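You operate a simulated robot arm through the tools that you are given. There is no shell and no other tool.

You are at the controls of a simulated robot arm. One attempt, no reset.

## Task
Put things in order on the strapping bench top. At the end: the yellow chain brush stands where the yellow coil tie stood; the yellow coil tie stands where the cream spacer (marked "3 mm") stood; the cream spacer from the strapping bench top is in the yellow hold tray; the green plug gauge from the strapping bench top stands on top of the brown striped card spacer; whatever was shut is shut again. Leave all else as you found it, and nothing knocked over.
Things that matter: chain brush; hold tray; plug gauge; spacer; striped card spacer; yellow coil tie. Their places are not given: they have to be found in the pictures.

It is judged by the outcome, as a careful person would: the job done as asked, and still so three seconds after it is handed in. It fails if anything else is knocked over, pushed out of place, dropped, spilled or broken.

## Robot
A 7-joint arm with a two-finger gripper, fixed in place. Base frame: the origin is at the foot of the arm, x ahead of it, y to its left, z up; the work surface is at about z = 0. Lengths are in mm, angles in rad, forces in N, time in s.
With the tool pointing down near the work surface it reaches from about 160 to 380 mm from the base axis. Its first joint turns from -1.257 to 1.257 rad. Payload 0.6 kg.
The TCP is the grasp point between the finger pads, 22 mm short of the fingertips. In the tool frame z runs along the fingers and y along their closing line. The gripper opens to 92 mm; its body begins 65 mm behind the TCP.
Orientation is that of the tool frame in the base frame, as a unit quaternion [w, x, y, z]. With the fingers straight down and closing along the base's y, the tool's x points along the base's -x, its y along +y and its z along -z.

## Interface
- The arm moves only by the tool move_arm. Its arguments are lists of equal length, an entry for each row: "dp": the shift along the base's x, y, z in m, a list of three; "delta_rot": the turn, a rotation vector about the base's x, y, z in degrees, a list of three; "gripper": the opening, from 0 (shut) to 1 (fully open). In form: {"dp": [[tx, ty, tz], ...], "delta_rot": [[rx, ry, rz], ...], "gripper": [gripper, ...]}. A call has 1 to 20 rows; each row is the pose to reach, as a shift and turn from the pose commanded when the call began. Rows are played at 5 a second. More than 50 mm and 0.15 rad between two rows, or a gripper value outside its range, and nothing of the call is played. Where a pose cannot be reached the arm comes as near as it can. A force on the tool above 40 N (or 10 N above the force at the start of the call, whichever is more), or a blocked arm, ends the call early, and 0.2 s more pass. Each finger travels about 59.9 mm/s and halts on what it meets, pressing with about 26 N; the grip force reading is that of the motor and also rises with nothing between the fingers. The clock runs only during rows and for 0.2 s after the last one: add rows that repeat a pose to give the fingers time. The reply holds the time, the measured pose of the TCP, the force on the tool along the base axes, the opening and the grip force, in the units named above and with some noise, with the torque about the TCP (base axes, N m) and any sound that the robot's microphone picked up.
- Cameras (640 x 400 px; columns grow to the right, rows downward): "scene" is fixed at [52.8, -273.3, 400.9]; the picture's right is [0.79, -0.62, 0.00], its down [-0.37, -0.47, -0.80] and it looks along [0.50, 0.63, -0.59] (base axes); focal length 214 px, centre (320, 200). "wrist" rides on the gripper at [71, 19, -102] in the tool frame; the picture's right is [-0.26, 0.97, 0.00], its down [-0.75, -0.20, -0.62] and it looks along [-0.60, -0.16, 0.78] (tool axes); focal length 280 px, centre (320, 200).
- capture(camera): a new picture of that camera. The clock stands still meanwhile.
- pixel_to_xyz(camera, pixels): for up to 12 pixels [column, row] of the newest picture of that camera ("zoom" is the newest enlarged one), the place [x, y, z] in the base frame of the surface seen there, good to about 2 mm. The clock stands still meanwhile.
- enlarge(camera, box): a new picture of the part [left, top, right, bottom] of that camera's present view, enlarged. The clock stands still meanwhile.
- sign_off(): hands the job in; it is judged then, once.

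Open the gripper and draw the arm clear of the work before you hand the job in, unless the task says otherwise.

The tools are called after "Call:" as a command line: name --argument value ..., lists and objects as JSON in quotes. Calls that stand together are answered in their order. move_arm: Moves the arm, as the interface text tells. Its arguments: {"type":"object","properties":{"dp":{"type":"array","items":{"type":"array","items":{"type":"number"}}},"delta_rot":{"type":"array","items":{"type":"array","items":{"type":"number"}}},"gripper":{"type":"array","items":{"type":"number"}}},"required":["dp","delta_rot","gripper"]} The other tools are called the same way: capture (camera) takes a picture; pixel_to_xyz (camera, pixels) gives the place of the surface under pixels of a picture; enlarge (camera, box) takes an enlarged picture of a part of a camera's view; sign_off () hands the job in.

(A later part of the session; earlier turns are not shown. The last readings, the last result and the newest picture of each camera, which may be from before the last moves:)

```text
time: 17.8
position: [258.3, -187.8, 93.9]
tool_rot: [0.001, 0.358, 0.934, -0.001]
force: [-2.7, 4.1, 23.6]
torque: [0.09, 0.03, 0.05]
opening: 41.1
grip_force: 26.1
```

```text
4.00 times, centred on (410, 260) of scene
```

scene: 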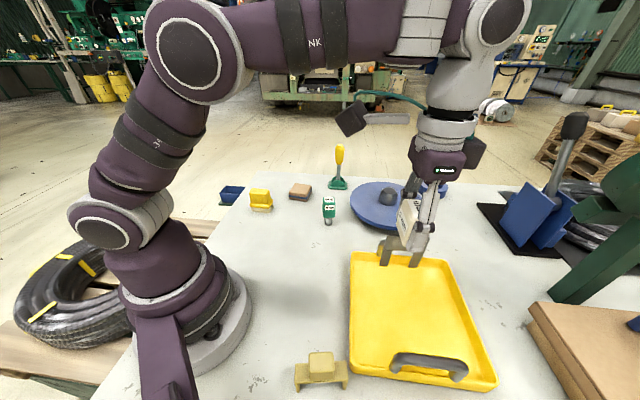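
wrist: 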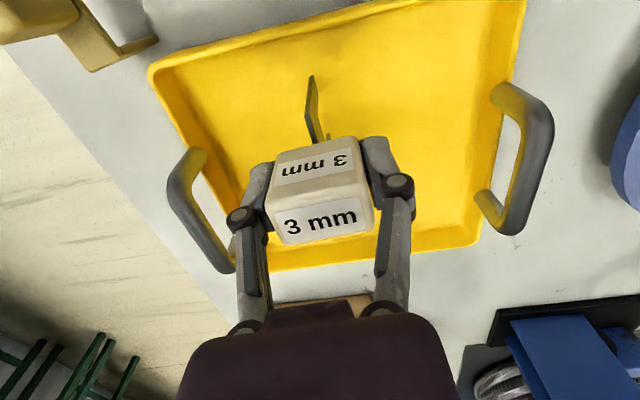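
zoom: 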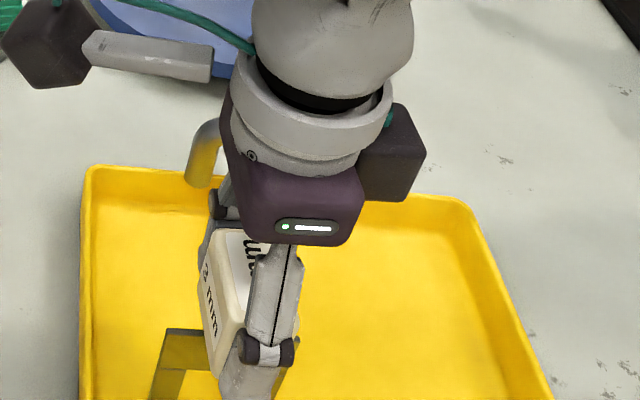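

Force rose to 23.6 N, so it's firmly down. I ease up about 0.7 mm before releasing.

Call:
move_arm --dp '[[0, 0, 0.0007], [0, 0, 0.0007]]' --delta_rot '[[0, 0, 0], [0, 0, 0]]' --gripper '[0.2, 0.2]'

```text
time: 18.4
position: [257.0, -188.2, 94.4]
tool_rot: [0.0, 0.357, 0.934, -0.002]
force: [3.9, 0.3, 7.8]
torque: [-0.04, -0.41, 0.06]
opening: 41.2
grip_force: 26.2
```

Residual press is 7.8 N; I ease another 0.3 mm and open the fingers gradually while holding position.

Call:
move_arm --dp '[[0, 0, 0.0003], [0, 0, 0.0003], [0, 0, 0.0003], [0, 0, 0.0003], [0, 0, 0.0003], [0, 0, 0.0003], [0, 0, 0.0003], [0, 0, 0.0003]]' --delta_rot '[[0, 0, 0], [0, 0, 0], [0, 0, 0], [0, 0, 0], [0, 0, 0], [0, 0, 0], [0, 0, 0], [0, 0, 0]]' --gripper '[0.4, 0.44, 0.45, 0.46, 0.5, 0.55, 0.65, 0.75]'

Call:
capture --camera "wrist"

Call:
enlarge --camera "scene" --box '[365, 210, 455, 310]'

```text
time: 20.2
position: [257.7, -187.5, 93.7]
tool_rot: [-0.001, 0.359, 0.933, -0.001]
force: [0.5, -0.5, 1.1]
torque: [0.0, -0.02, -0.02]
opening: 69.1
grip_force: 0.0
```

```text
taken
```

wrist: 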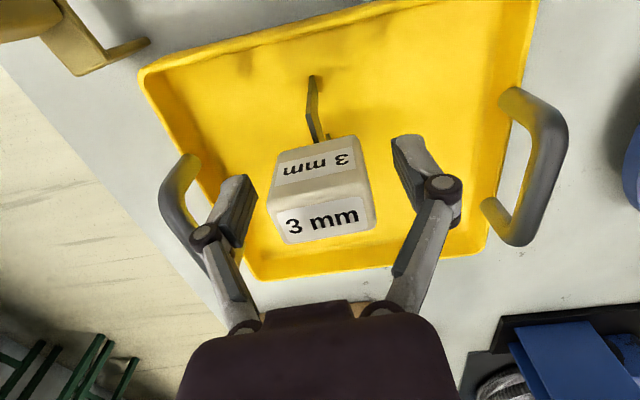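

```text
4.00 times, centred on (410, 260) of scene
```

zoom: 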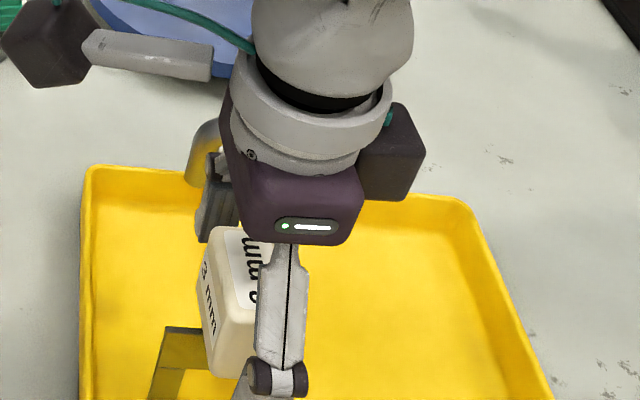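

The spacer stands upright in the tray and the fingers are clear. I raise straight up and verify.

Call:
move_arm --dp '[[0, 0, 0.01], [0, 0, 0.04], [0, 0, 0.08], [0, 0, 0.12], [0, 0, 0.14], [0, 0, 0.14]]' --delta_rot '[[0, 0, 0], [0, 0, 0], [0, 0, 0], [0, 0, 0], [0, 0, 0], [0, 0, 0]]' --gripper '[0.75, 0.75, 0.75, 0.75, 0.75, 0.75]'

Call:
capture --camera "wrist"

Call:
enlarge --camera "scene" --box '[340, 200, 500, 340]'

```text
time: 21.6
position: [258.0, -188.0, 235.9]
tool_rot: [-0.001, 0.358, 0.934, -0.002]
force: [0.7, 0.0, 0.6]
torque: [-0.02, -0.01, 0.01]
opening: 69.1
grip_force: 0.0
```

```text
taken
```

wrist: 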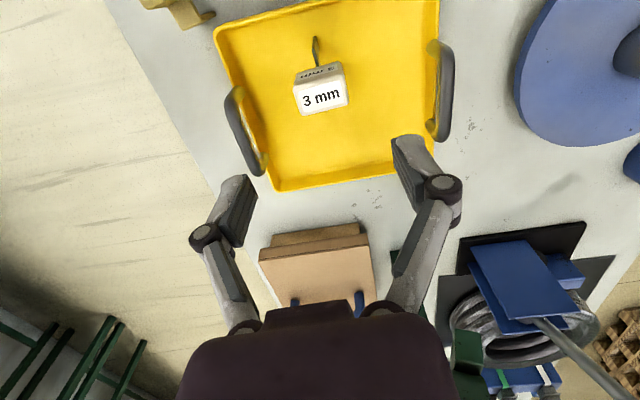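

```text
2.86 times, centred on (420, 270) of scene
```

zoom: 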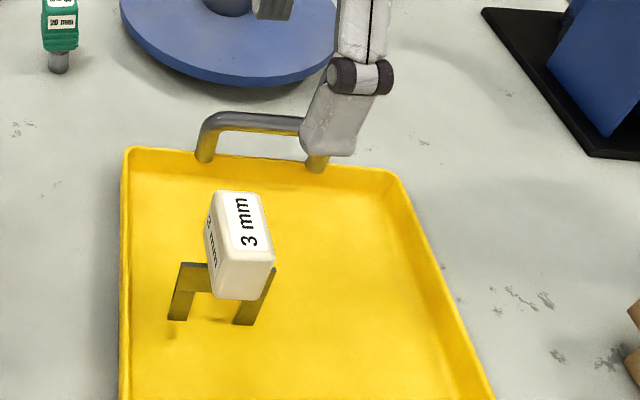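

The spacer stands free in the tray at (420,245) of the scene. Next I move over the coil tie at (112.2,-200.2) with the closing line across its narrow side (55°), at z=150.

Call:
move_arm --dp '[[-0.0292, -0.0024, 0], [-0.0583, -0.0049, 0], [-0.0875, -0.0073, 0], [-0.1166, -0.0098, 0], [-0.1458, -0.0122, 0], [-0.1458, -0.0122, -0.03], [-0.1458, -0.0122, -0.06], [-0.1458, -0.0122, -0.0845], [-0.1458, -0.0122, -0.0845]]' --delta_rot '[[0, 0, 1.4], [0, 0, 2.8], [0, 0, 4.2], [0, 0, 5.6], [0, 0, 7], [0, 0, 7], [0, 0, 7], [0, 0, 7], [0, 0, 7]]' --gripper '[0.75, 0.75, 0.75, 0.75, 0.75, 0.75, 0.75, 0.75, 0.75]'

Call:
capture --camera "wrist"

Call:
capture --camera "scene"

```text
time: 23.6
position: [112.2, -200.7, 149.1]
tool_rot: [0.0, 0.3, 0.954, -0.002]
force: [-0.6, 0.1, 0.0]
torque: [0.01, -0.01, 0.0]
opening: 69.0
grip_force: 0.1
```

```text
taken
```

wrist: 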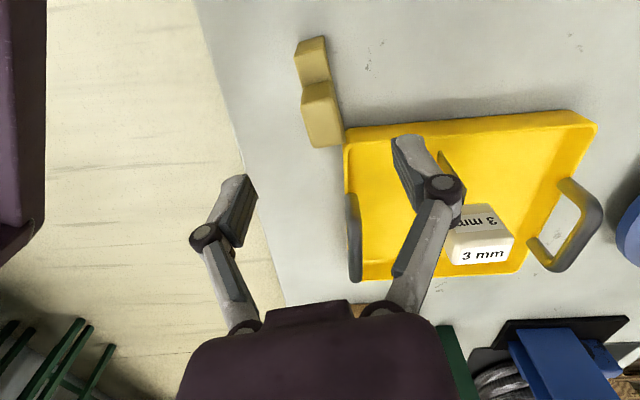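

```text
taken
```

scene: 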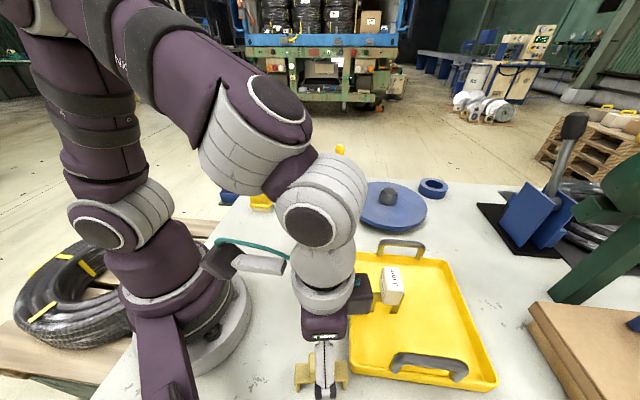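

The gripper hovers over the tie at (112.2,-200.7,149). I check the block in the wrist picture near (320,115) for the exact offset.

Call:
enlarge --camera "wrist" --box '[270, 20, 370, 160]'

Call:
pixel_to_xyz --camera "wrist" --pixels '[[305, 110], [332, 105], [312, 145], [337, 142], [322, 125], [315, 115], [328, 135], [300, 50], [320, 42], [305, 75], [325, 70], [335, 95]]'

```text
2.86 times, centred on (320, 90) of wrist
```

zoom: 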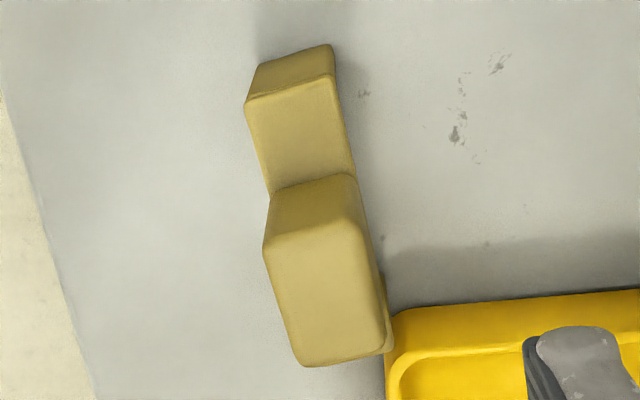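

```text
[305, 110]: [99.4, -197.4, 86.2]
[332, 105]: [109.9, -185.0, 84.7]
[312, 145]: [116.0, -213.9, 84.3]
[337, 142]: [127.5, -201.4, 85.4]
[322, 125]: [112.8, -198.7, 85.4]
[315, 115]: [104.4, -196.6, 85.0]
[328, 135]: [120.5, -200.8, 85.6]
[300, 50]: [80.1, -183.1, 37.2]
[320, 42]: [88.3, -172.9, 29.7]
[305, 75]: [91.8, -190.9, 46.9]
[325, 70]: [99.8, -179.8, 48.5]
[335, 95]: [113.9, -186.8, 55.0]
```

The tie's block centre reads about (112.9,-199.7), within a mm of the gripper. I descend to z=70 and close on the block.

Call:
move_arm --dp '[[0.0005, 0.0004, -0.025], [0.0005, 0.0004, -0.05], [0.0005, 0.0004, -0.07], [0.0005, 0.0004, -0.08], [0.0005, 0.0004, -0.08], [0.0005, 0.0004, -0.08], [0.0005, 0.0004, -0.08], [0.0005, 0.0004, -0.08], [0.0005, 0.0004, -0.08]]' --delta_rot '[[0, 0, 0], [0, 0, 0], [0, 0, 0], [0, 0, 0], [0, 0, 0], [0, 0, 0], [0, 0, 0], [0, 0, 0], [0, 0, 0]]' --gripper '[0.75, 0.75, 0.75, 0.75, 0.75, 0.5, 0.3, 0.1, 0.1]'

Call:
capture --camera "wrist"

```text
time: 25.6
position: [113.4, -199.9, 69.1]
tool_rot: [-0.001, 0.301, 0.954, -0.001]
force: [0.0, 0.5, -0.2]
torque: [0.01, 0.01, 0.01]
opening: 21.1
grip_force: 25.9
```

```text
taken
```

wrist: 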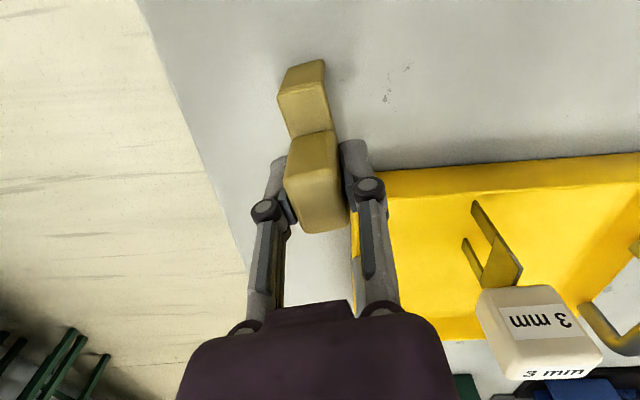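

Gripped at 21 mm with no load disturbance. I lift it straight up 160 mm.

Call:
move_arm --dp '[[0, 0, 0.01], [0, 0, 0.04], [0, 0, 0.08], [0, 0, 0.12], [0, 0, 0.16], [0, 0, 0.16]]' --delta_rot '[[0, 0, 0], [0, 0, 0], [0, 0, 0], [0, 0, 0], [0, 0, 0], [0, 0, 0]]' --gripper '[0.1, 0.1, 0.1, 0.1, 0.1, 0.1]'

Call:
capture --camera "wrist"

Call:
capture --camera "scene"

```text
time: 27.0
position: [111.4, -200.7, 229.2]
tool_rot: [0.0, 0.301, 0.954, -0.002]
force: [0.7, 0.1, -0.5]
torque: [-0.04, 0.01, -0.04]
opening: 20.9
grip_force: 25.8
```

```text
taken
```

wrist: 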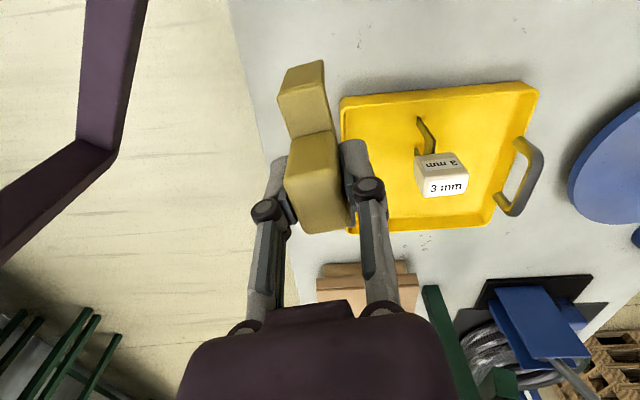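

```text
taken
```

scene: 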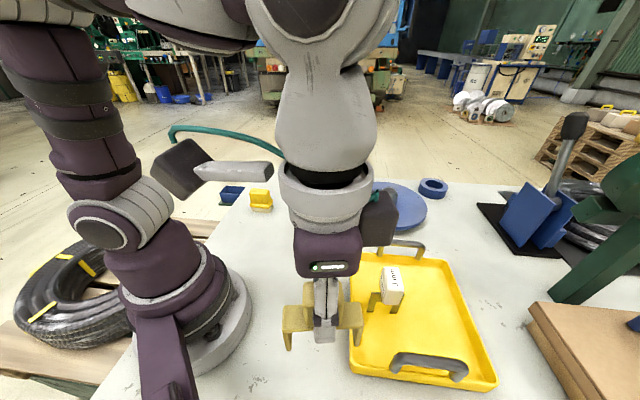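

The tie hangs level. I carry it in an arc to above the spacer's old spot (125.8,153.6), long axis to 35°, and lower to 20 mm above the bench.

Call:
move_arm --dp '[[0.0252, 0.0193, 0], [0.0473, 0.0416, 0], [0.0659, 0.0666, 0], [0.0807, 0.0936, 0], [0.0914, 0.1221, 0], [0.0981, 0.1516, 0], [0.1005, 0.1814, 0], [0.0988, 0.2109, 0], [0.0931, 0.2396, 0], [0.0835, 0.267, 0], [0.0704, 0.2925, 0], [0.054, 0.3157, 0], [0.0347, 0.3361, 0], [0.0131, 0.3534, 0], [0.0131, 0.3534, -0.035], [0.0131, 0.3534, -0.075], [0.0131, 0.3534, -0.115], [0.0131, 0.3534, -0.14], [0.0131, 0.3534, -0.14]]' --delta_rot '[[0, 0, 5], [0, 0, 10], [0, 0, 15], [0, 0, 20], [0, 0, 25], [0, 0, 30], [0, 0, 35], [0, 0, 40], [0, 0, 45], [0, 0, 50], [0, 0, 55], [0, 0, 60], [0, 0, 65], [0, 0, 70], [0, 0, 70], [0, 0, 70], [0, 0, 70], [0, 0, 70], [0, 0, 70]]' --gripper '[0.1, 0.1, 0.1, 0.1, 0.1, 0.1, 0.1, 0.1, 0.1, 0.1, 0.1, 0.1, 0.1, 0.1, 0.1, 0.1, 0.1, 0.1, 0.1]'

Call:
capture --camera "wrist"

Call:
capture --camera "scene"

```text
time: 31.0
position: [125.3, 152.8, 88.8]
tool_rot: [0.001, -0.3, 0.954, -0.002]
force: [-0.6, -0.5, -0.7]
torque: [0.0, 0.01, -0.03]
opening: 20.9
grip_force: 26.5
```

```text
taken
```

wrist: 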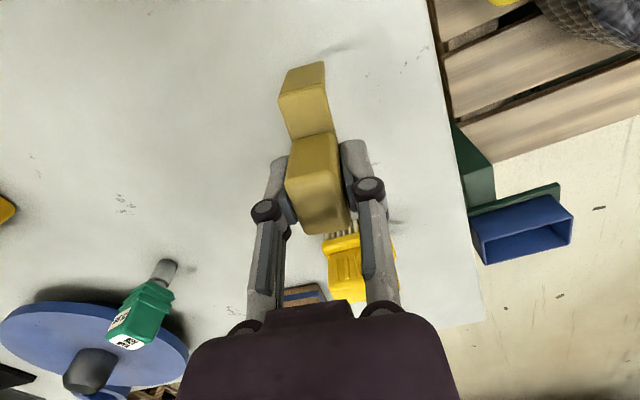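

```text
taken
```

scene: 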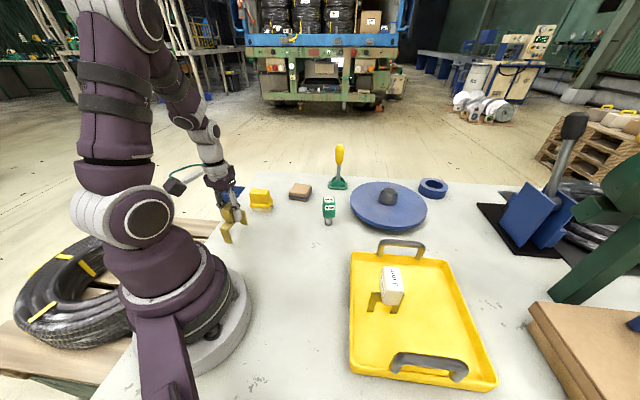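

The spot is clear beneath the tie. I lower the last 20 mm in decreasing steps to the picking height.

Call:
move_arm --dp '[[0, 0, -0.007], [0, 0, -0.013], [0, 0, -0.017], [0, 0, -0.019], [0, 0, -0.0197], [0, 0, -0.0197]]' --delta_rot '[[0, 0, 0], [0, 0, 0], [0, 0, 0], [0, 0, 0], [0, 0, 0], [0, 0, 0]]' --gripper '[0.1, 0.1, 0.1, 0.1, 0.1, 0.1]'

Call:
enlarge --camera "scene" --box '[190, 170, 290, 260]'

```text
time: 32.4
position: [126.2, 153.4, 70.9]
tool_rot: [0.001, -0.301, 0.954, -0.002]
force: [0.0, -0.2, 0.2]
torque: [-0.02, 0.01, 0.05]
opening: 20.8
grip_force: 26.6
```

```text
4.44 times, centred on (240, 215) of scene
```

zoom: 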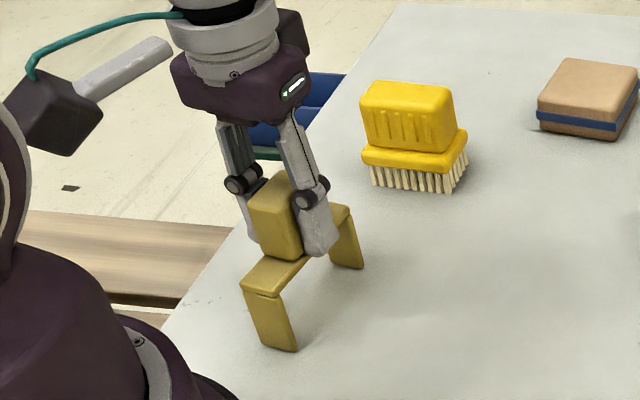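

No clear contact yet (force z 0.2 N). I lower another 0.6 mm.

Call:
move_arm --dp '[[0, 0, -0.0006], [0, 0, -0.0006]]' --delta_rot '[[0, 0, 0], [0, 0, 0]]' --gripper '[0.1, 0.1]'

```text
time: 33.0
position: [125.2, 154.7, 70.3]
tool_rot: [0.001, -0.3, 0.954, -0.001]
force: [0.3, 0.3, -0.2]
torque: [0.01, -0.04, 0.03]
opening: 20.9
grip_force: 26.3
```

Still no contact force; I lower another 0.6 mm.

Call:
move_arm --dp '[[0, 0, -0.0006], [0, 0, -0.0006]]' --delta_rot '[[0, 0, 0], [0, 0, 0]]' --gripper '[0.1, 0.1]'

```text
time: 33.6
position: [124.8, 153.5, 69.5]
tool_rot: [0.0, -0.302, 0.953, -0.001]
force: [-5.6, -1.3, 23.0]
torque: [-0.07, 0.14, 0.0]
opening: 21.2
grip_force: 25.8
```

Contact is firm (23 N). I ease up 0.5 mm and open gradually.

Call:
move_arm --dp '[[0, 0, 0.0005], [0, 0, 0.0005], [0, 0, 0.0005], [0, 0, 0.0005], [0, 0, 0.0005], [0, 0, 0.0005], [0, 0, 0.0005], [0, 0, 0.0005]]' --delta_rot '[[0, 0, 0], [0, 0, 0], [0, 0, 0], [0, 0, 0], [0, 0, 0], [0, 0, 0], [0, 0, 0], [0, 0, 0]]' --gripper '[0.15, 0.22, 0.235, 0.25, 0.3, 0.4, 0.55, 0.7]'

Call:
capture --camera "wrist"

Call:
enlarge --camera "scene" --box '[190, 170, 290, 260]'

```text
time: 35.4
position: [125.9, 154.7, 68.8]
tool_rot: [0.001, -0.301, 0.954, -0.002]
force: [0.2, 0.9, -0.4]
torque: [0.01, -0.02, 0.02]
opening: 64.5
grip_force: 0.1
```

```text
taken
```

wrist: 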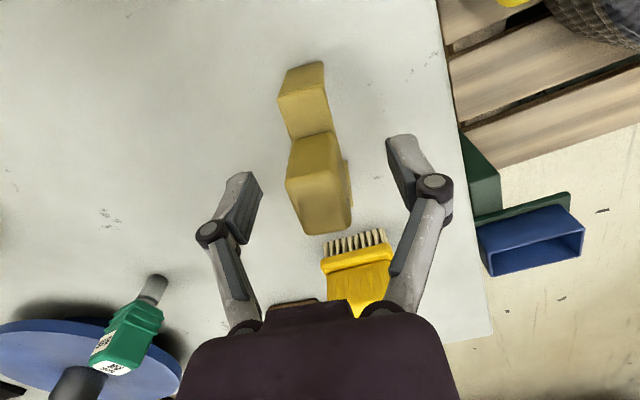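

```text
4.44 times, centred on (240, 215) of scene
```

zoom: 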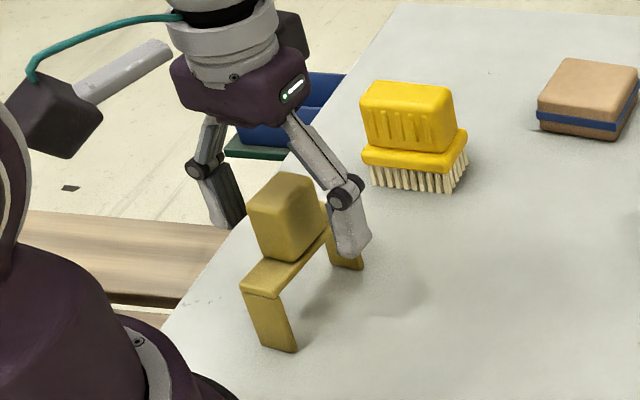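

The tie stands on its spot. I raise straight up 110 mm and check its measured place.

Call:
move_arm --dp '[[0, 0, 0.01], [0, 0, 0.04], [0, 0, 0.08], [0, 0, 0.11], [0, 0, 0.11]]' --delta_rot '[[0, 0, 0], [0, 0, 0], [0, 0, 0], [0, 0, 0], [0, 0, 0]]' --gripper '[0.7, 0.7, 0.7, 0.7, 0.7]'

Call:
enlarge --camera "scene" --box '[205, 190, 265, 250]'

Call:
pixel_to_xyz --camera "zoom" --pixels '[[290, 140], [320, 150], [340, 130], [300, 200], [280, 190], [340, 190], [270, 250], [290, 270], [370, 200], [400, 220], [330, 230], [300, 330]]'

```text
time: 36.6
position: [125.5, 153.6, 180.0]
tool_rot: [0.001, -0.301, 0.954, -0.001]
force: [-0.4, 0.3, 0.0]
torque: [0.03, 0.01, -0.01]
opening: 64.4
grip_force: 0.1
```

```text
6.67 times, centred on (235, 220) of scene
```

zoom: 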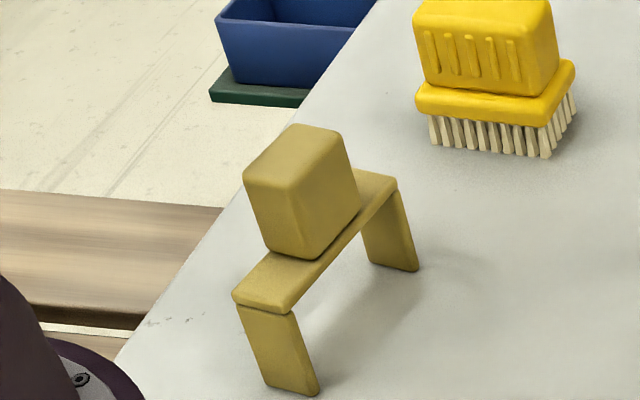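

```text
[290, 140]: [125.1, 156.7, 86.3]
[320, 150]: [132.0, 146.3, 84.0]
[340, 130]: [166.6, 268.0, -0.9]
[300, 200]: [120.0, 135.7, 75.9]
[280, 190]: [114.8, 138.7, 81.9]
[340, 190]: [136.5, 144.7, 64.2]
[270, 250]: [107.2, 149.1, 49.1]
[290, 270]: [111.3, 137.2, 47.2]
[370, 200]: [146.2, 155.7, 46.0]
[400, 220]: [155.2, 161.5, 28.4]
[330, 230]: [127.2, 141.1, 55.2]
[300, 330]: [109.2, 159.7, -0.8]
```

The tie's side plane puts its centre at u≈-52.6, matching the target. I check its ends to confirm the position along its length.

Call:
pixel_to_xyz --camera "zoom" --pixels '[[238, 292], [255, 300], [275, 308], [355, 176], [380, 178], [393, 190], [248, 172], [295, 132], [335, 135], [300, 180], [290, 350], [415, 265]]'

Call:
capture --camera "wrist"

Call:
pixel_to_xyz --camera "wrist" --pixels '[[320, 40], [320, 60], [320, 80], [320, 100], [320, 110], [320, 120], [310, 110], [330, 110], [320, 130], [320, 140], [300, 60], [310, 50]]'

```text
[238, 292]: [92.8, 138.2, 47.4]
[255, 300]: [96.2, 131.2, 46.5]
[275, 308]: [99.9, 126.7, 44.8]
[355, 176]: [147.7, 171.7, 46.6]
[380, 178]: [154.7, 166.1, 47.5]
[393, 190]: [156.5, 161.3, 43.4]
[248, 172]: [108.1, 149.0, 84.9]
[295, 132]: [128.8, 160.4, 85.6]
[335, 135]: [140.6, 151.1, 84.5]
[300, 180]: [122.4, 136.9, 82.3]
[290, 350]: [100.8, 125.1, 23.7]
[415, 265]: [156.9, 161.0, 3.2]
```

```text
taken
```

wrist: 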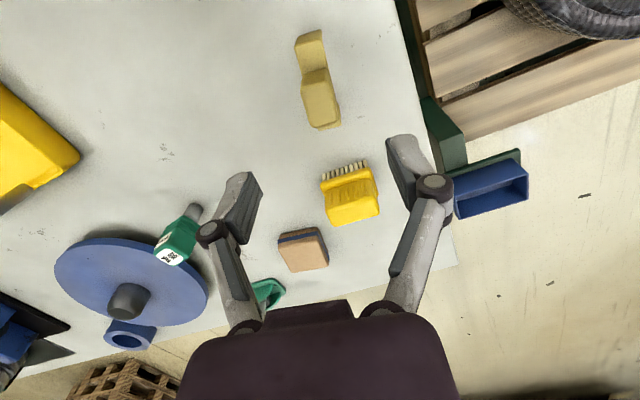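

```text
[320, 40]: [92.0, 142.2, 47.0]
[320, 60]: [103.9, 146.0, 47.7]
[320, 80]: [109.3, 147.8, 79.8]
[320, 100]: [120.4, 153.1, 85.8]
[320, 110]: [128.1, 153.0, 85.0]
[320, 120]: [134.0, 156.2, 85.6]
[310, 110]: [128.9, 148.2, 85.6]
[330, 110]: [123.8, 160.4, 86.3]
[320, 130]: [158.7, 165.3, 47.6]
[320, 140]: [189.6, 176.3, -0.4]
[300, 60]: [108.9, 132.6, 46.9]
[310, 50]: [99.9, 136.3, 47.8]
```

The tie is within about 2 mm of the spacer's old centre. Next I move above the brush at (225,222) with the closing line along its length (131°), at z=140, fully open.

Call:
move_arm --dp '[[0.025, 0.017, 0], [0.05, 0.034, 0], [0.0745, 0.051, 0], [0.0992, 0.0684, 0], [0.0992, 0.0684, -0.02], [0.0992, 0.0684, -0.0396], [0.0992, 0.0684, -0.0396]]' --delta_rot '[[0, 0, 1.5], [0, 0, 3], [0, 0, 4.5], [0, 0, 6], [0, 0, 6], [0, 0, 6], [0, 0, 6]]' --gripper '[0.8, 0.9, 1, 1, 1, 1, 1]'

Call:
capture --camera "wrist"

Call:
enlarge --camera "wrist" --box '[270, 70, 380, 190]'

Call:
pixel_to_xyz --camera "zoom" --pixels '[[200, 200], [320, 200], [440, 200], [200, 250], [320, 250], [440, 250], [200, 300], [320, 300], [440, 300], [320, 330], [260, 270], [380, 230]]'

```text
time: 38.2
position: [224.0, 222.4, 139.5]
tool_rot: [0.001, -0.35, 0.937, -0.002]
force: [0.1, -0.8, 0.7]
torque: [-0.01, 0.03, 0.02]
opening: 91.8
grip_force: 0.0
```

```text
taken
```

wrist: 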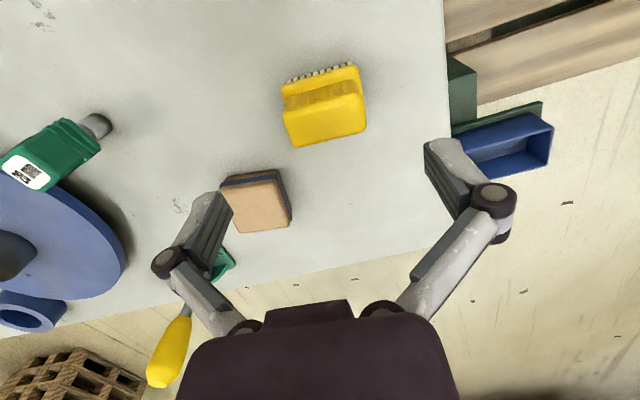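

```text
3.33 times, centred on (325, 130) of wrist
```

zoom: 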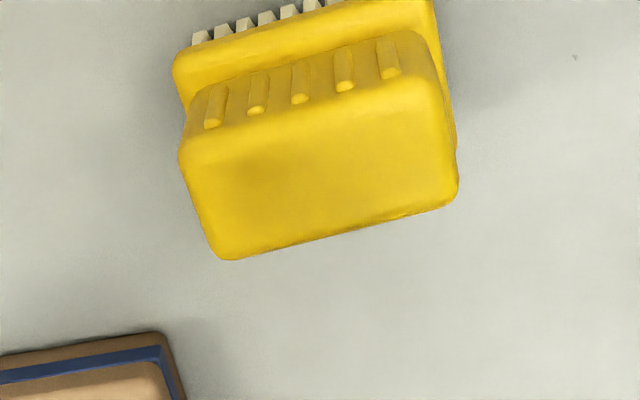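

```text
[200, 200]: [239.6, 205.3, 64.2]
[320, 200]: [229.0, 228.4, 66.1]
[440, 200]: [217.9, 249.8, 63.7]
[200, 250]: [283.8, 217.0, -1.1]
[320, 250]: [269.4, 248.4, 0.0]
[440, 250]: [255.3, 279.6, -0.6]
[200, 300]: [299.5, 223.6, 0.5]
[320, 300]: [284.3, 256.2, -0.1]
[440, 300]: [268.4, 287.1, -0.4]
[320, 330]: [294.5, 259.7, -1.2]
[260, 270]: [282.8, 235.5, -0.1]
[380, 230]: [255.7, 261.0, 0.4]
```

The brush's top-face corners in the zoom are near (185,165), (437,103), (455,190), (225,257). I sample them to refine the centre and yaw.

Call:
pixel_to_xyz --camera "zoom" --pixels '[[190, 172], [230, 158], [320, 136], [400, 115], [433, 108], [440, 140], [450, 190], [400, 208], [320, 230], [240, 250], [226, 246], [205, 210]]'

```text
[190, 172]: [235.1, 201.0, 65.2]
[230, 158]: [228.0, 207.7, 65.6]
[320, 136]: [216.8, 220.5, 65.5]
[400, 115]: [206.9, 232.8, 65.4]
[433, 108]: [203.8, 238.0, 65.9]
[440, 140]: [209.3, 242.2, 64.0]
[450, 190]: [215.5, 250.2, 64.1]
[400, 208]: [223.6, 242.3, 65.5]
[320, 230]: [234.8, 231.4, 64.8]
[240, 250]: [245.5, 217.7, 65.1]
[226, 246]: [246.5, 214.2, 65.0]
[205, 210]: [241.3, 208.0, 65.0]
```

The wrist view puts the brush's centre at about (225.3,225.5), yaw 131°. Before descending I check how high and near the off-bench green/blue box is to the right finger's path.

Call:
pixel_to_xyz --camera "wrist" --pixels '[[462, 75], [462, 110], [500, 125], [540, 110], [550, 150], [480, 145], [500, 180], [448, 60], [445, 150], [438, 210], [425, 245], [443, 20]]'

Call:
enlarge --camera "scene" --box '[205, 170, 305, 240]'

```text
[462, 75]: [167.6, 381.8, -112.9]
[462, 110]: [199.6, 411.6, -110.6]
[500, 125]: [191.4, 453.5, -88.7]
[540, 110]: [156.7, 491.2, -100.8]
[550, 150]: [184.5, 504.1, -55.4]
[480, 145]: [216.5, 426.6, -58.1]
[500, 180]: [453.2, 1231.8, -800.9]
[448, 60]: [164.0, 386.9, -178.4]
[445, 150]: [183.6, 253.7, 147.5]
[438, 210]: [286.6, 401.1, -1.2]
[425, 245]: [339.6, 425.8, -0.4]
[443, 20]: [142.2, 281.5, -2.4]
```

```text
5.71 times, centred on (255, 205) of scene
```

zoom: 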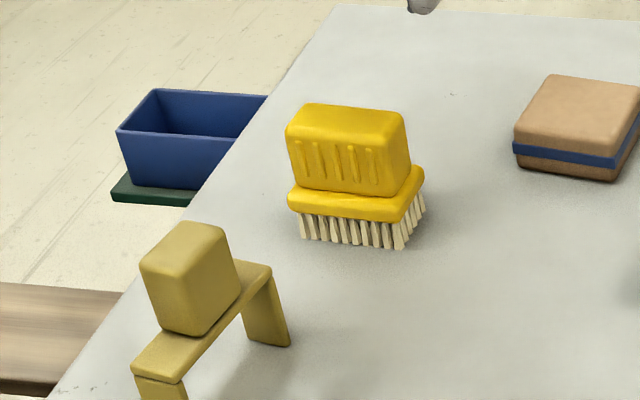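

The box lies below bench level, so nothing obstructs the fingers. I shift by the correction and descend to z=55 around the brush handle.

Call:
move_arm --dp '[[0.0003, 0.0033, -0.02], [0.0003, 0.0033, -0.045], [0.0003, 0.0033, -0.07], [0.0003, 0.0033, -0.085], [0.0003, 0.0033, -0.085]]' --delta_rot '[[0, 0, 0], [0, 0, 0], [0, 0, 0], [0, 0, 0], [0, 0, 0]]' --gripper '[1, 1, 1, 1, 1]'

Call:
capture --camera "wrist"

Call:
enlarge --camera "scene" --box '[205, 150, 305, 240]'

```text
time: 39.4
position: [226.5, 224.6, 55.3]
tool_rot: [0.001, -0.35, 0.937, -0.002]
force: [0.5, 0.7, -1.1]
torque: [0.02, -0.01, 0.0]
opening: 92.2
grip_force: 0.2
```

```text
taken
```

wrist: 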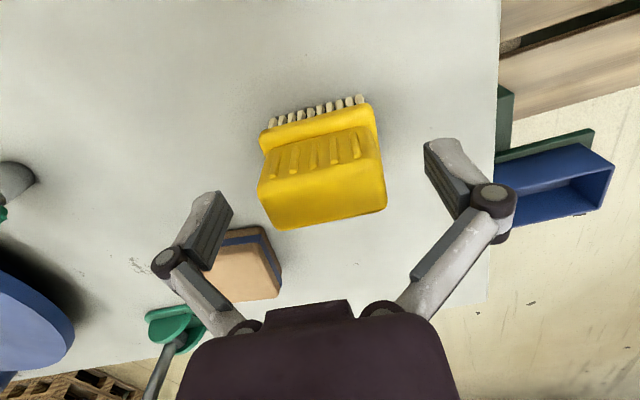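

```text
4.44 times, centred on (255, 195) of scene
```

zoom: 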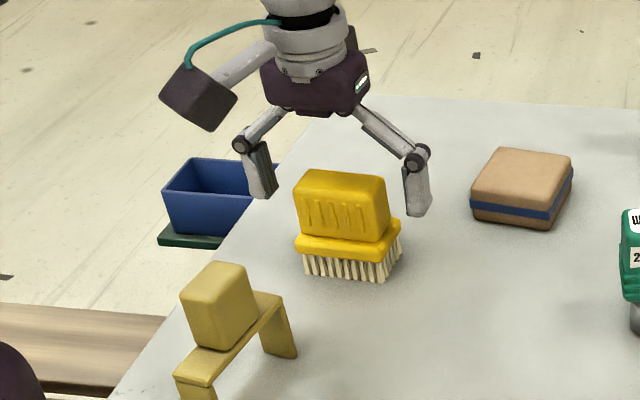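

The brush handle is between the pads, centred near (324,197). I close the gripper.

Call:
move_arm --dp '[[0, 0, 0], [0, 0, 0], [0, 0, 0], [0, 0, 0], [0, 0, 0]]' --delta_rot '[[0, 0, 0], [0, 0, 0], [0, 0, 0], [0, 0, 0], [0, 0, 0]]' --gripper '[0.75, 0.6, 0.4, 0.3, 0.3]'

Call:
capture --camera "wrist"

```text
time: 40.6
position: [226.0, 225.1, 54.7]
tool_rot: [0.0, -0.351, 0.937, -0.002]
force: [-1.0, -1.0, 4.4]
torque: [-0.05, -0.03, -0.02]
opening: 53.5
grip_force: 26.0
```

```text
taken
```

wrist: 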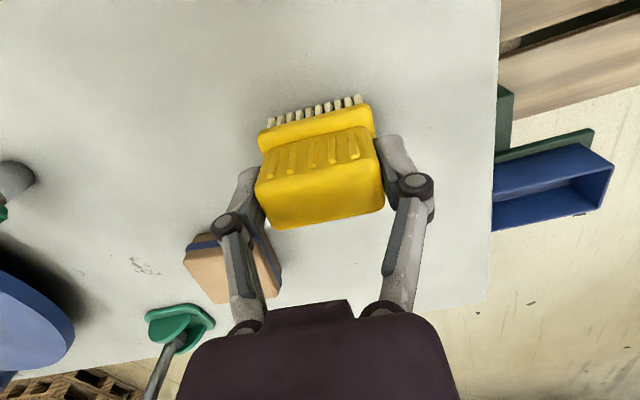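

Gripped at 53.5 mm. I sample the top face once to know the brush's centre relative to the TCP, then lift.

Call:
enlarge --camera "wrist" --box '[240, 80, 400, 240]'

Call:
pixel_to_xyz --camera "zoom" --pixels '[[130, 280], [150, 330], [185, 360], [420, 290], [460, 300], [440, 220], [300, 300], [260, 270], [360, 250], [280, 345], [380, 320], [420, 235]]'

```text
2.50 times, centred on (320, 160) of wrist
```

zoom: 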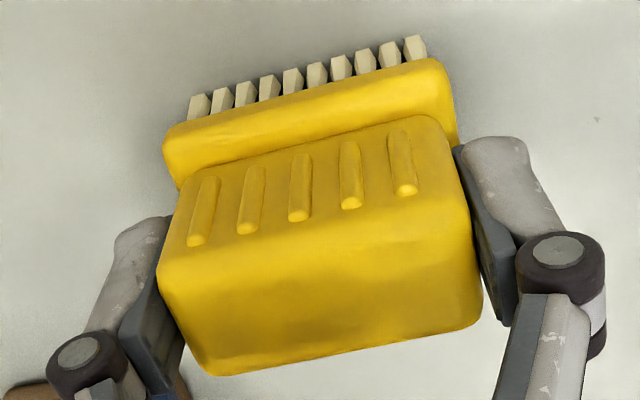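

```text
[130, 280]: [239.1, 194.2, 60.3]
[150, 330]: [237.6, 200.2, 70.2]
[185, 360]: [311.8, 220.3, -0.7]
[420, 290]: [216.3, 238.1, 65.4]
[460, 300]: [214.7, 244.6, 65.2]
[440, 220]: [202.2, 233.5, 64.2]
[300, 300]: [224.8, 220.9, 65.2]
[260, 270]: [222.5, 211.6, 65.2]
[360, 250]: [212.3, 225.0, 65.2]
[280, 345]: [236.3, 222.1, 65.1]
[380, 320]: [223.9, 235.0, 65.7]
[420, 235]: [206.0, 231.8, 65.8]
```

The brush centre sits about 3 mm toward the base from the TCP, which I'll compensate for at placement. I lift it straight up 170 mm.

Call:
move_arm --dp '[[0, 0, 0.01], [0, 0, 0.04], [0, 0, 0.08], [0, 0, 0.125], [0, 0, 0.17], [0, 0, 0.17]]' --delta_rot '[[0, 0, 0], [0, 0, 0], [0, 0, 0], [0, 0, 0], [0, 0, 0], [0, 0, 0]]' --gripper '[0.3, 0.3, 0.3, 0.3, 0.3, 0.3]'

Call:
capture --camera "wrist"

```text
time: 42.0
position: [224.4, 224.4, 225.3]
tool_rot: [0.001, -0.35, 0.937, -0.001]
force: [0.9, -0.6, -1.1]
torque: [0.0, 0.02, -0.03]
opening: 53.3
grip_force: 25.9
```

```text
taken
```

wrist: 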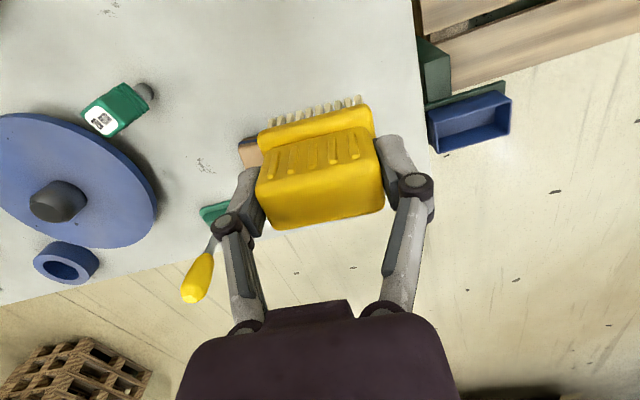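

The brush is held firmly and level. I carry it in an arc to above the tie's old spot (TCP 114.9,-201.3) and lower to about 25 mm above the bench.

Call:
move_arm --dp '[[0.0226, -0.0352, 0], [0.04, -0.0724, 0], [0.052, -0.1108, 0], [0.0586, -0.1497, 0], [0.0599, -0.1883, 0], [0.0561, -0.2259, 0], [0.0475, -0.2619, 0], [0.0343, -0.2956, 0], [0.0172, -0.3266, 0], [-0.0035, -0.3544, 0], [-0.0272, -0.3785, 0], [-0.0534, -0.3987, 0], [-0.0813, -0.4148, 0], [-0.1104, -0.4266, 0], [-0.1104, -0.4266, -0.035], [-0.1104, -0.4266, -0.075], [-0.1104, -0.4266, -0.115], [-0.1104, -0.4266, -0.145], [-0.1104, -0.4266, -0.145]]' --delta_rot '[[0, 0, -5.43], [0, 0, -10.86], [0, 0, -16.29], [0, 0, -21.71], [0, 0, -27.14], [0, 0, -32.57], [0, 0, -38], [0, 0, -43.43], [0, 0, -48.86], [0, 0, -54.29], [0, 0, -59.71], [0, 0, -65.14], [0, 0, -70.57], [0, 0, -76], [0, 0, -76], [0, 0, -76], [0, 0, -76], [0, 0, -76], [0, 0, -76]]' --gripper '[0.3, 0.3, 0.3, 0.3, 0.3, 0.3, 0.3, 0.3, 0.3, 0.3, 0.3, 0.3, 0.3, 0.3, 0.3, 0.3, 0.3, 0.3, 0.3]'

Call:
capture --camera "wrist"

Call:
capture --camera "scene"

```text
time: 46.0
position: [114.9, -198.8, 79.2]
tool_rot: [0.0, 0.301, 0.954, 0.0]
force: [0.7, -0.2, -1.1]
torque: [-0.01, -0.02, 0.0]
opening: 53.2
grip_force: 25.7
```

```text
taken
```

wrist: 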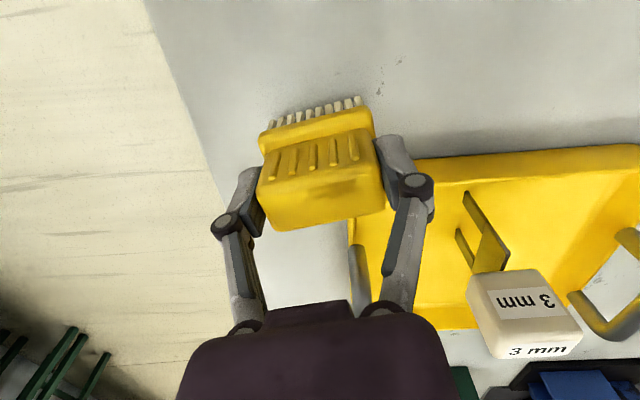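

```text
taken
```

scene: 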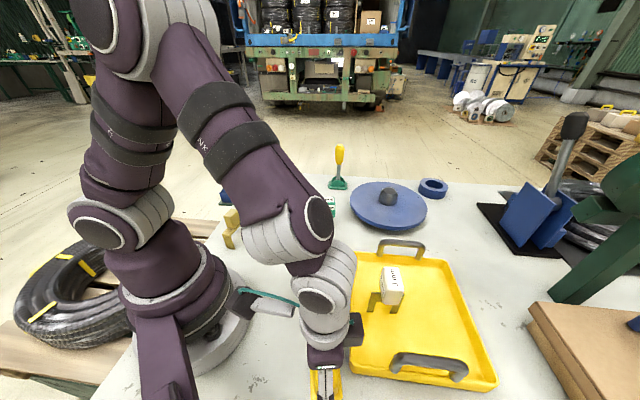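

The tie's old spot is clear below. I lower in steps to just above the picking height.

Call:
move_arm --dp '[[0, 0, -0.008], [0, 0, -0.016], [0, 0, -0.021], [0, 0, -0.0235], [0, 0, -0.0245], [0, 0, -0.0245]]' --delta_rot '[[0, 0, 0], [0, 0, 0], [0, 0, 0], [0, 0, 0], [0, 0, 0], [0, 0, 0]]' --gripper '[0.3, 0.3, 0.3, 0.3, 0.3, 0.3]'

Call:
capture --camera "wrist"

```text
time: 47.4
position: [114.4, -200.4, 54.8]
tool_rot: [-0.001, 0.3, 0.954, -0.001]
force: [-2.7, 4.2, 20.0]
torque: [0.1, 0.01, 0.01]
opening: 53.4
grip_force: 25.8
```

```text
taken
```

wrist: 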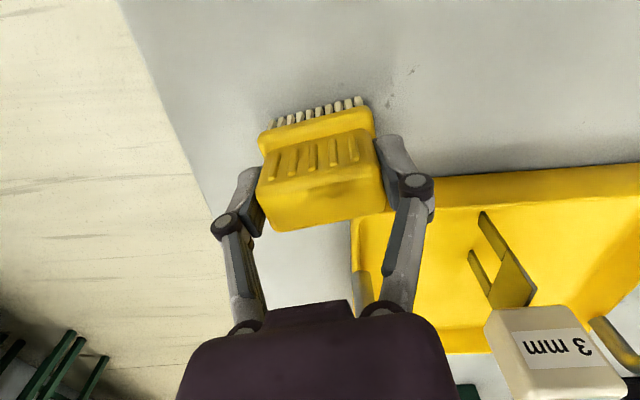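

Contact at 20 N. I ease up 0.5 mm and open gradually.

Call:
move_arm --dp '[[0, 0, 0.0005], [0, 0, 0.0005], [0, 0, 0.0005], [0, 0, 0.0005], [0, 0, 0.0005], [0, 0, 0.0005], [0, 0, 0.0005], [0, 0, 0.0005]]' --delta_rot '[[0, 0, 0], [0, 0, 0], [0, 0, 0], [0, 0, 0], [0, 0, 0], [0, 0, 0], [0, 0, 0], [0, 0, 0]]' --gripper '[0.5, 0.57, 0.585, 0.6, 0.65, 0.72, 0.82, 0.9]'

Call:
capture --camera "wrist"

Call:
enlarge --camera "scene" --box '[260, 300, 400, 400]'

```text
time: 49.2
position: [114.2, -199.1, 56.1]
tool_rot: [-0.001, 0.3, 0.954, -0.001]
force: [0.3, -0.2, 0.0]
torque: [0.04, 0.01, 0.0]
opening: 82.7
grip_force: 0.1
```

```text
taken
```

wrist: 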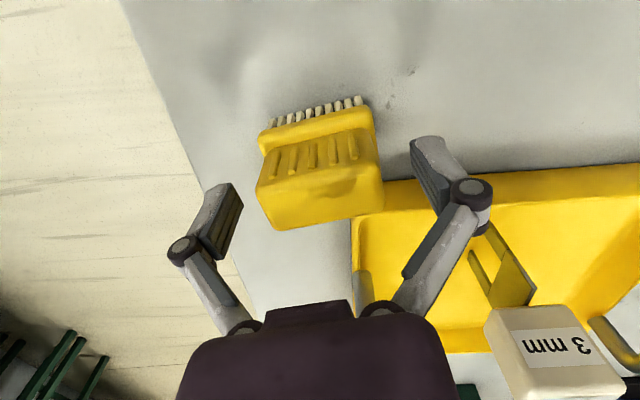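

```text
4.00 times, centred on (330, 350) of scene
```

zoom: 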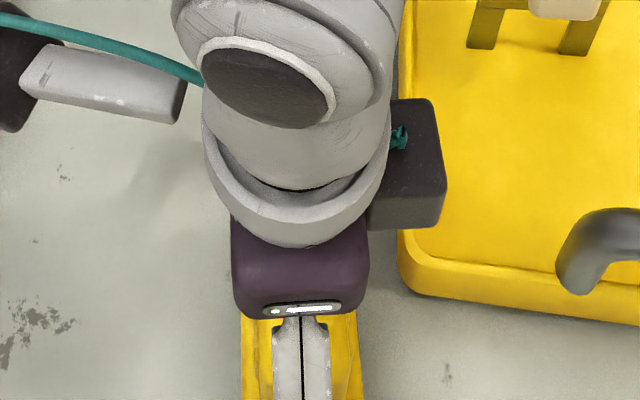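

The brush stands released. I raise straight up 160 mm and check its place from the scene camera.

Call:
move_arm --dp '[[0, 0, 0.01], [0, 0, 0.04], [0, 0, 0.08], [0, 0, 0.12], [0, 0, 0.164], [0.03, 0.03, 0.164], [0.055, 0.06, 0.164]]' --delta_rot '[[0, 0, 0], [0, 0, 0], [0, 0, 0], [0, 0, 0], [0, 0, 0], [0, 0, 0], [0, 0, 0]]' --gripper '[0.9, 0.9, 0.9, 0.9, 0.9, 0.9, 0.9]'

Call:
capture --camera "scene"

Call:
enlarge --camera "scene" --box '[285, 335, 365, 400]'

Call:
pixel_to_xyz --camera "zoom" --pixels '[[240, 80], [320, 80], [320, 120], [320, 160], [280, 200], [360, 200], [260, 150], [380, 150], [240, 250], [400, 250], [320, 250], [320, 300]]'

```text
time: 50.8
position: [171.6, -140.4, 221.0]
tool_rot: [-0.001, 0.301, 0.954, -0.001]
force: [0.4, 0.1, 0.2]
torque: [0.01, -0.01, 0.01]
opening: 82.8
grip_force: 0.1
```

```text
taken
```

scene: 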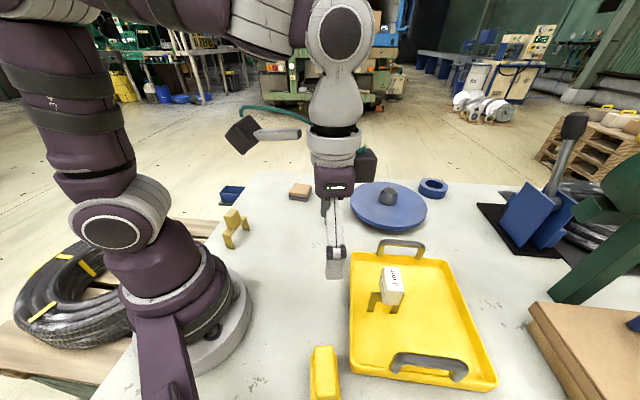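

```text
6.15 times, centred on (325, 368) of scene
```

zoom: 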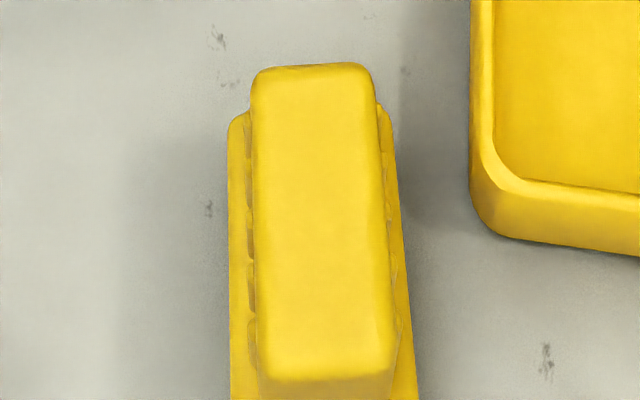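

```text
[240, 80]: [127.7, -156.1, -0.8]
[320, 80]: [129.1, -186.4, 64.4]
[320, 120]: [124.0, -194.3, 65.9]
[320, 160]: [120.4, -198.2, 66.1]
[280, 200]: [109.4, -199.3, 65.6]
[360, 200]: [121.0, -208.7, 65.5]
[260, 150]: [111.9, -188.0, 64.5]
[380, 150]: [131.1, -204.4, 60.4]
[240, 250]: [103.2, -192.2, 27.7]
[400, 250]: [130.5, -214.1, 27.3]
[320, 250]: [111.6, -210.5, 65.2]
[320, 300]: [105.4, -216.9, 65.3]
```

I sample the brush's top-face corners (zoom (262,78), (368,75), (268,365), (385,360)) to verify its centre against the tie's old centre (112.7,-199.8).

Call:
pixel_to_xyz --camera "zoom" --pixels '[[262, 78], [315, 70], [368, 76], [378, 200], [388, 355], [330, 374], [266, 368], [256, 220], [232, 130], [388, 120], [410, 360], [236, 360]]'

Call:
capture --camera "wrist"

```text
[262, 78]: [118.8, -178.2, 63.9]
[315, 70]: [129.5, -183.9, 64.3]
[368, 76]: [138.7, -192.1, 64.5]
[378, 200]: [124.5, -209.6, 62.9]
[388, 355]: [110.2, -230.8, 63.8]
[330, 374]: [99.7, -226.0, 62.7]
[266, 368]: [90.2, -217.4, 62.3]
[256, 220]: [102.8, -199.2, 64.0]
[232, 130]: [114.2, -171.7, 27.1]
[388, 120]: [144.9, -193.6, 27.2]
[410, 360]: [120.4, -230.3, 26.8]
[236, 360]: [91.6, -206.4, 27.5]
```

```text
taken
```

wrist: 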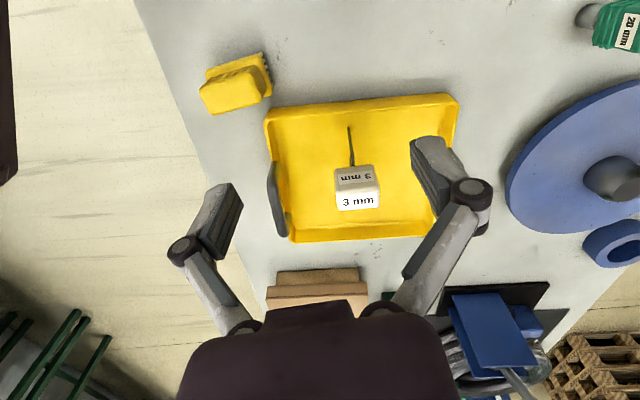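

The scene view puts the brush near (114.4,-204.6), about 5 mm from the tie's old centre, though views differ by a few mm. I move the wrist camera back over the same viewpoint used for the tie to compare like with like.

Call:
move_arm --dp '[[-0.025, -0.03, 0], [-0.0577, -0.0589, 0], [-0.0577, -0.0589, -0.035], [-0.0577, -0.0589, -0.07], [-0.0577, -0.0589, -0.07], [-0.0577, -0.0589, -0.07]]' --delta_rot '[[0, 0, 0], [0, 0, 0], [0, 0, 0], [0, 0, 0], [0, 0, 0], [0, 0, 0]]' --gripper '[0.9, 0.9, 0.9, 0.9, 0.9, 0.9]'

Call:
capture --camera "wrist"

Call:
enlarge --camera "wrist" --box '[260, 60, 380, 180]'

```text
time: 52.2
position: [114.3, -200.7, 148.6]
tool_rot: [-0.001, 0.3, 0.954, -0.002]
force: [-0.7, -0.3, 0.2]
torque: [0.02, 0.02, -0.02]
opening: 82.9
grip_force: 0.1
```

```text
taken
```

wrist: 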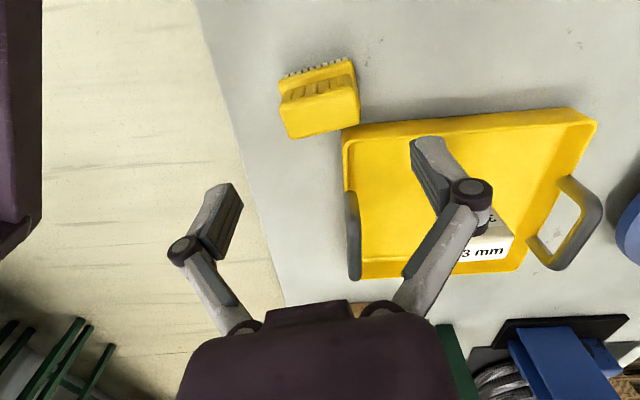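

```text
3.33 times, centred on (320, 120) of wrist
```

zoom: 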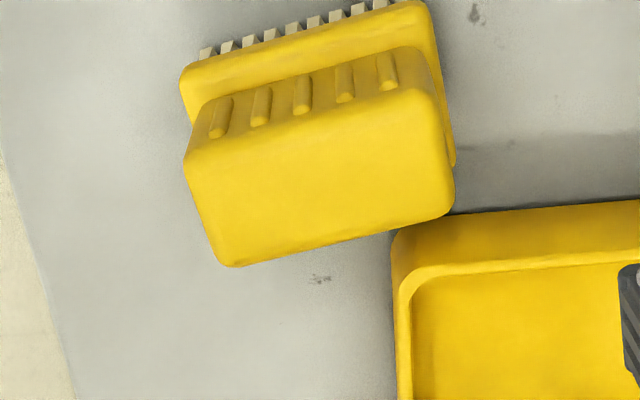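

I sample the brush's top-face outline from this matching viewpoint.

Call:
pixel_to_xyz --camera "zoom" --pixels '[[195, 170], [240, 150], [310, 130], [380, 110], [432, 98], [440, 140], [447, 195], [390, 218], [320, 240], [235, 258], [215, 220], [320, 185]]'

Call:
pixel_to_xyz --camera "zoom" --pixels '[[190, 82], [300, 45], [420, 8], [445, 100], [452, 150], [205, 55], [380, 5], [395, 245], [400, 300], [420, 270], [500, 250], [600, 220]]'

```text
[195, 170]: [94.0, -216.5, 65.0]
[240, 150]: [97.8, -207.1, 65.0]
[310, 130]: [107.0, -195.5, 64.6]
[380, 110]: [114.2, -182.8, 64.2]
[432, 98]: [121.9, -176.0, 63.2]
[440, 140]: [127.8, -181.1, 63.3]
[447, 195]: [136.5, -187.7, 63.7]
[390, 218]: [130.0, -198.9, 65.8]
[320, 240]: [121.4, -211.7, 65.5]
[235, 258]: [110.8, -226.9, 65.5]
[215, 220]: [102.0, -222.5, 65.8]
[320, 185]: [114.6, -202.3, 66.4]
```

```text
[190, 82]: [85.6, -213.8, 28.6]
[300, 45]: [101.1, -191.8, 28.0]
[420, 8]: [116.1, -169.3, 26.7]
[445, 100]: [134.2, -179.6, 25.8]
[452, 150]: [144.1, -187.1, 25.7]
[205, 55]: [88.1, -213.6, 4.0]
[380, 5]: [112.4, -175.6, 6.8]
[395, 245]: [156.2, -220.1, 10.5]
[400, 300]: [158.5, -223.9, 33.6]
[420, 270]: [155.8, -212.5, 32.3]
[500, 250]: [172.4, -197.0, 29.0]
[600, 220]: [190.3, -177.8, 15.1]
```

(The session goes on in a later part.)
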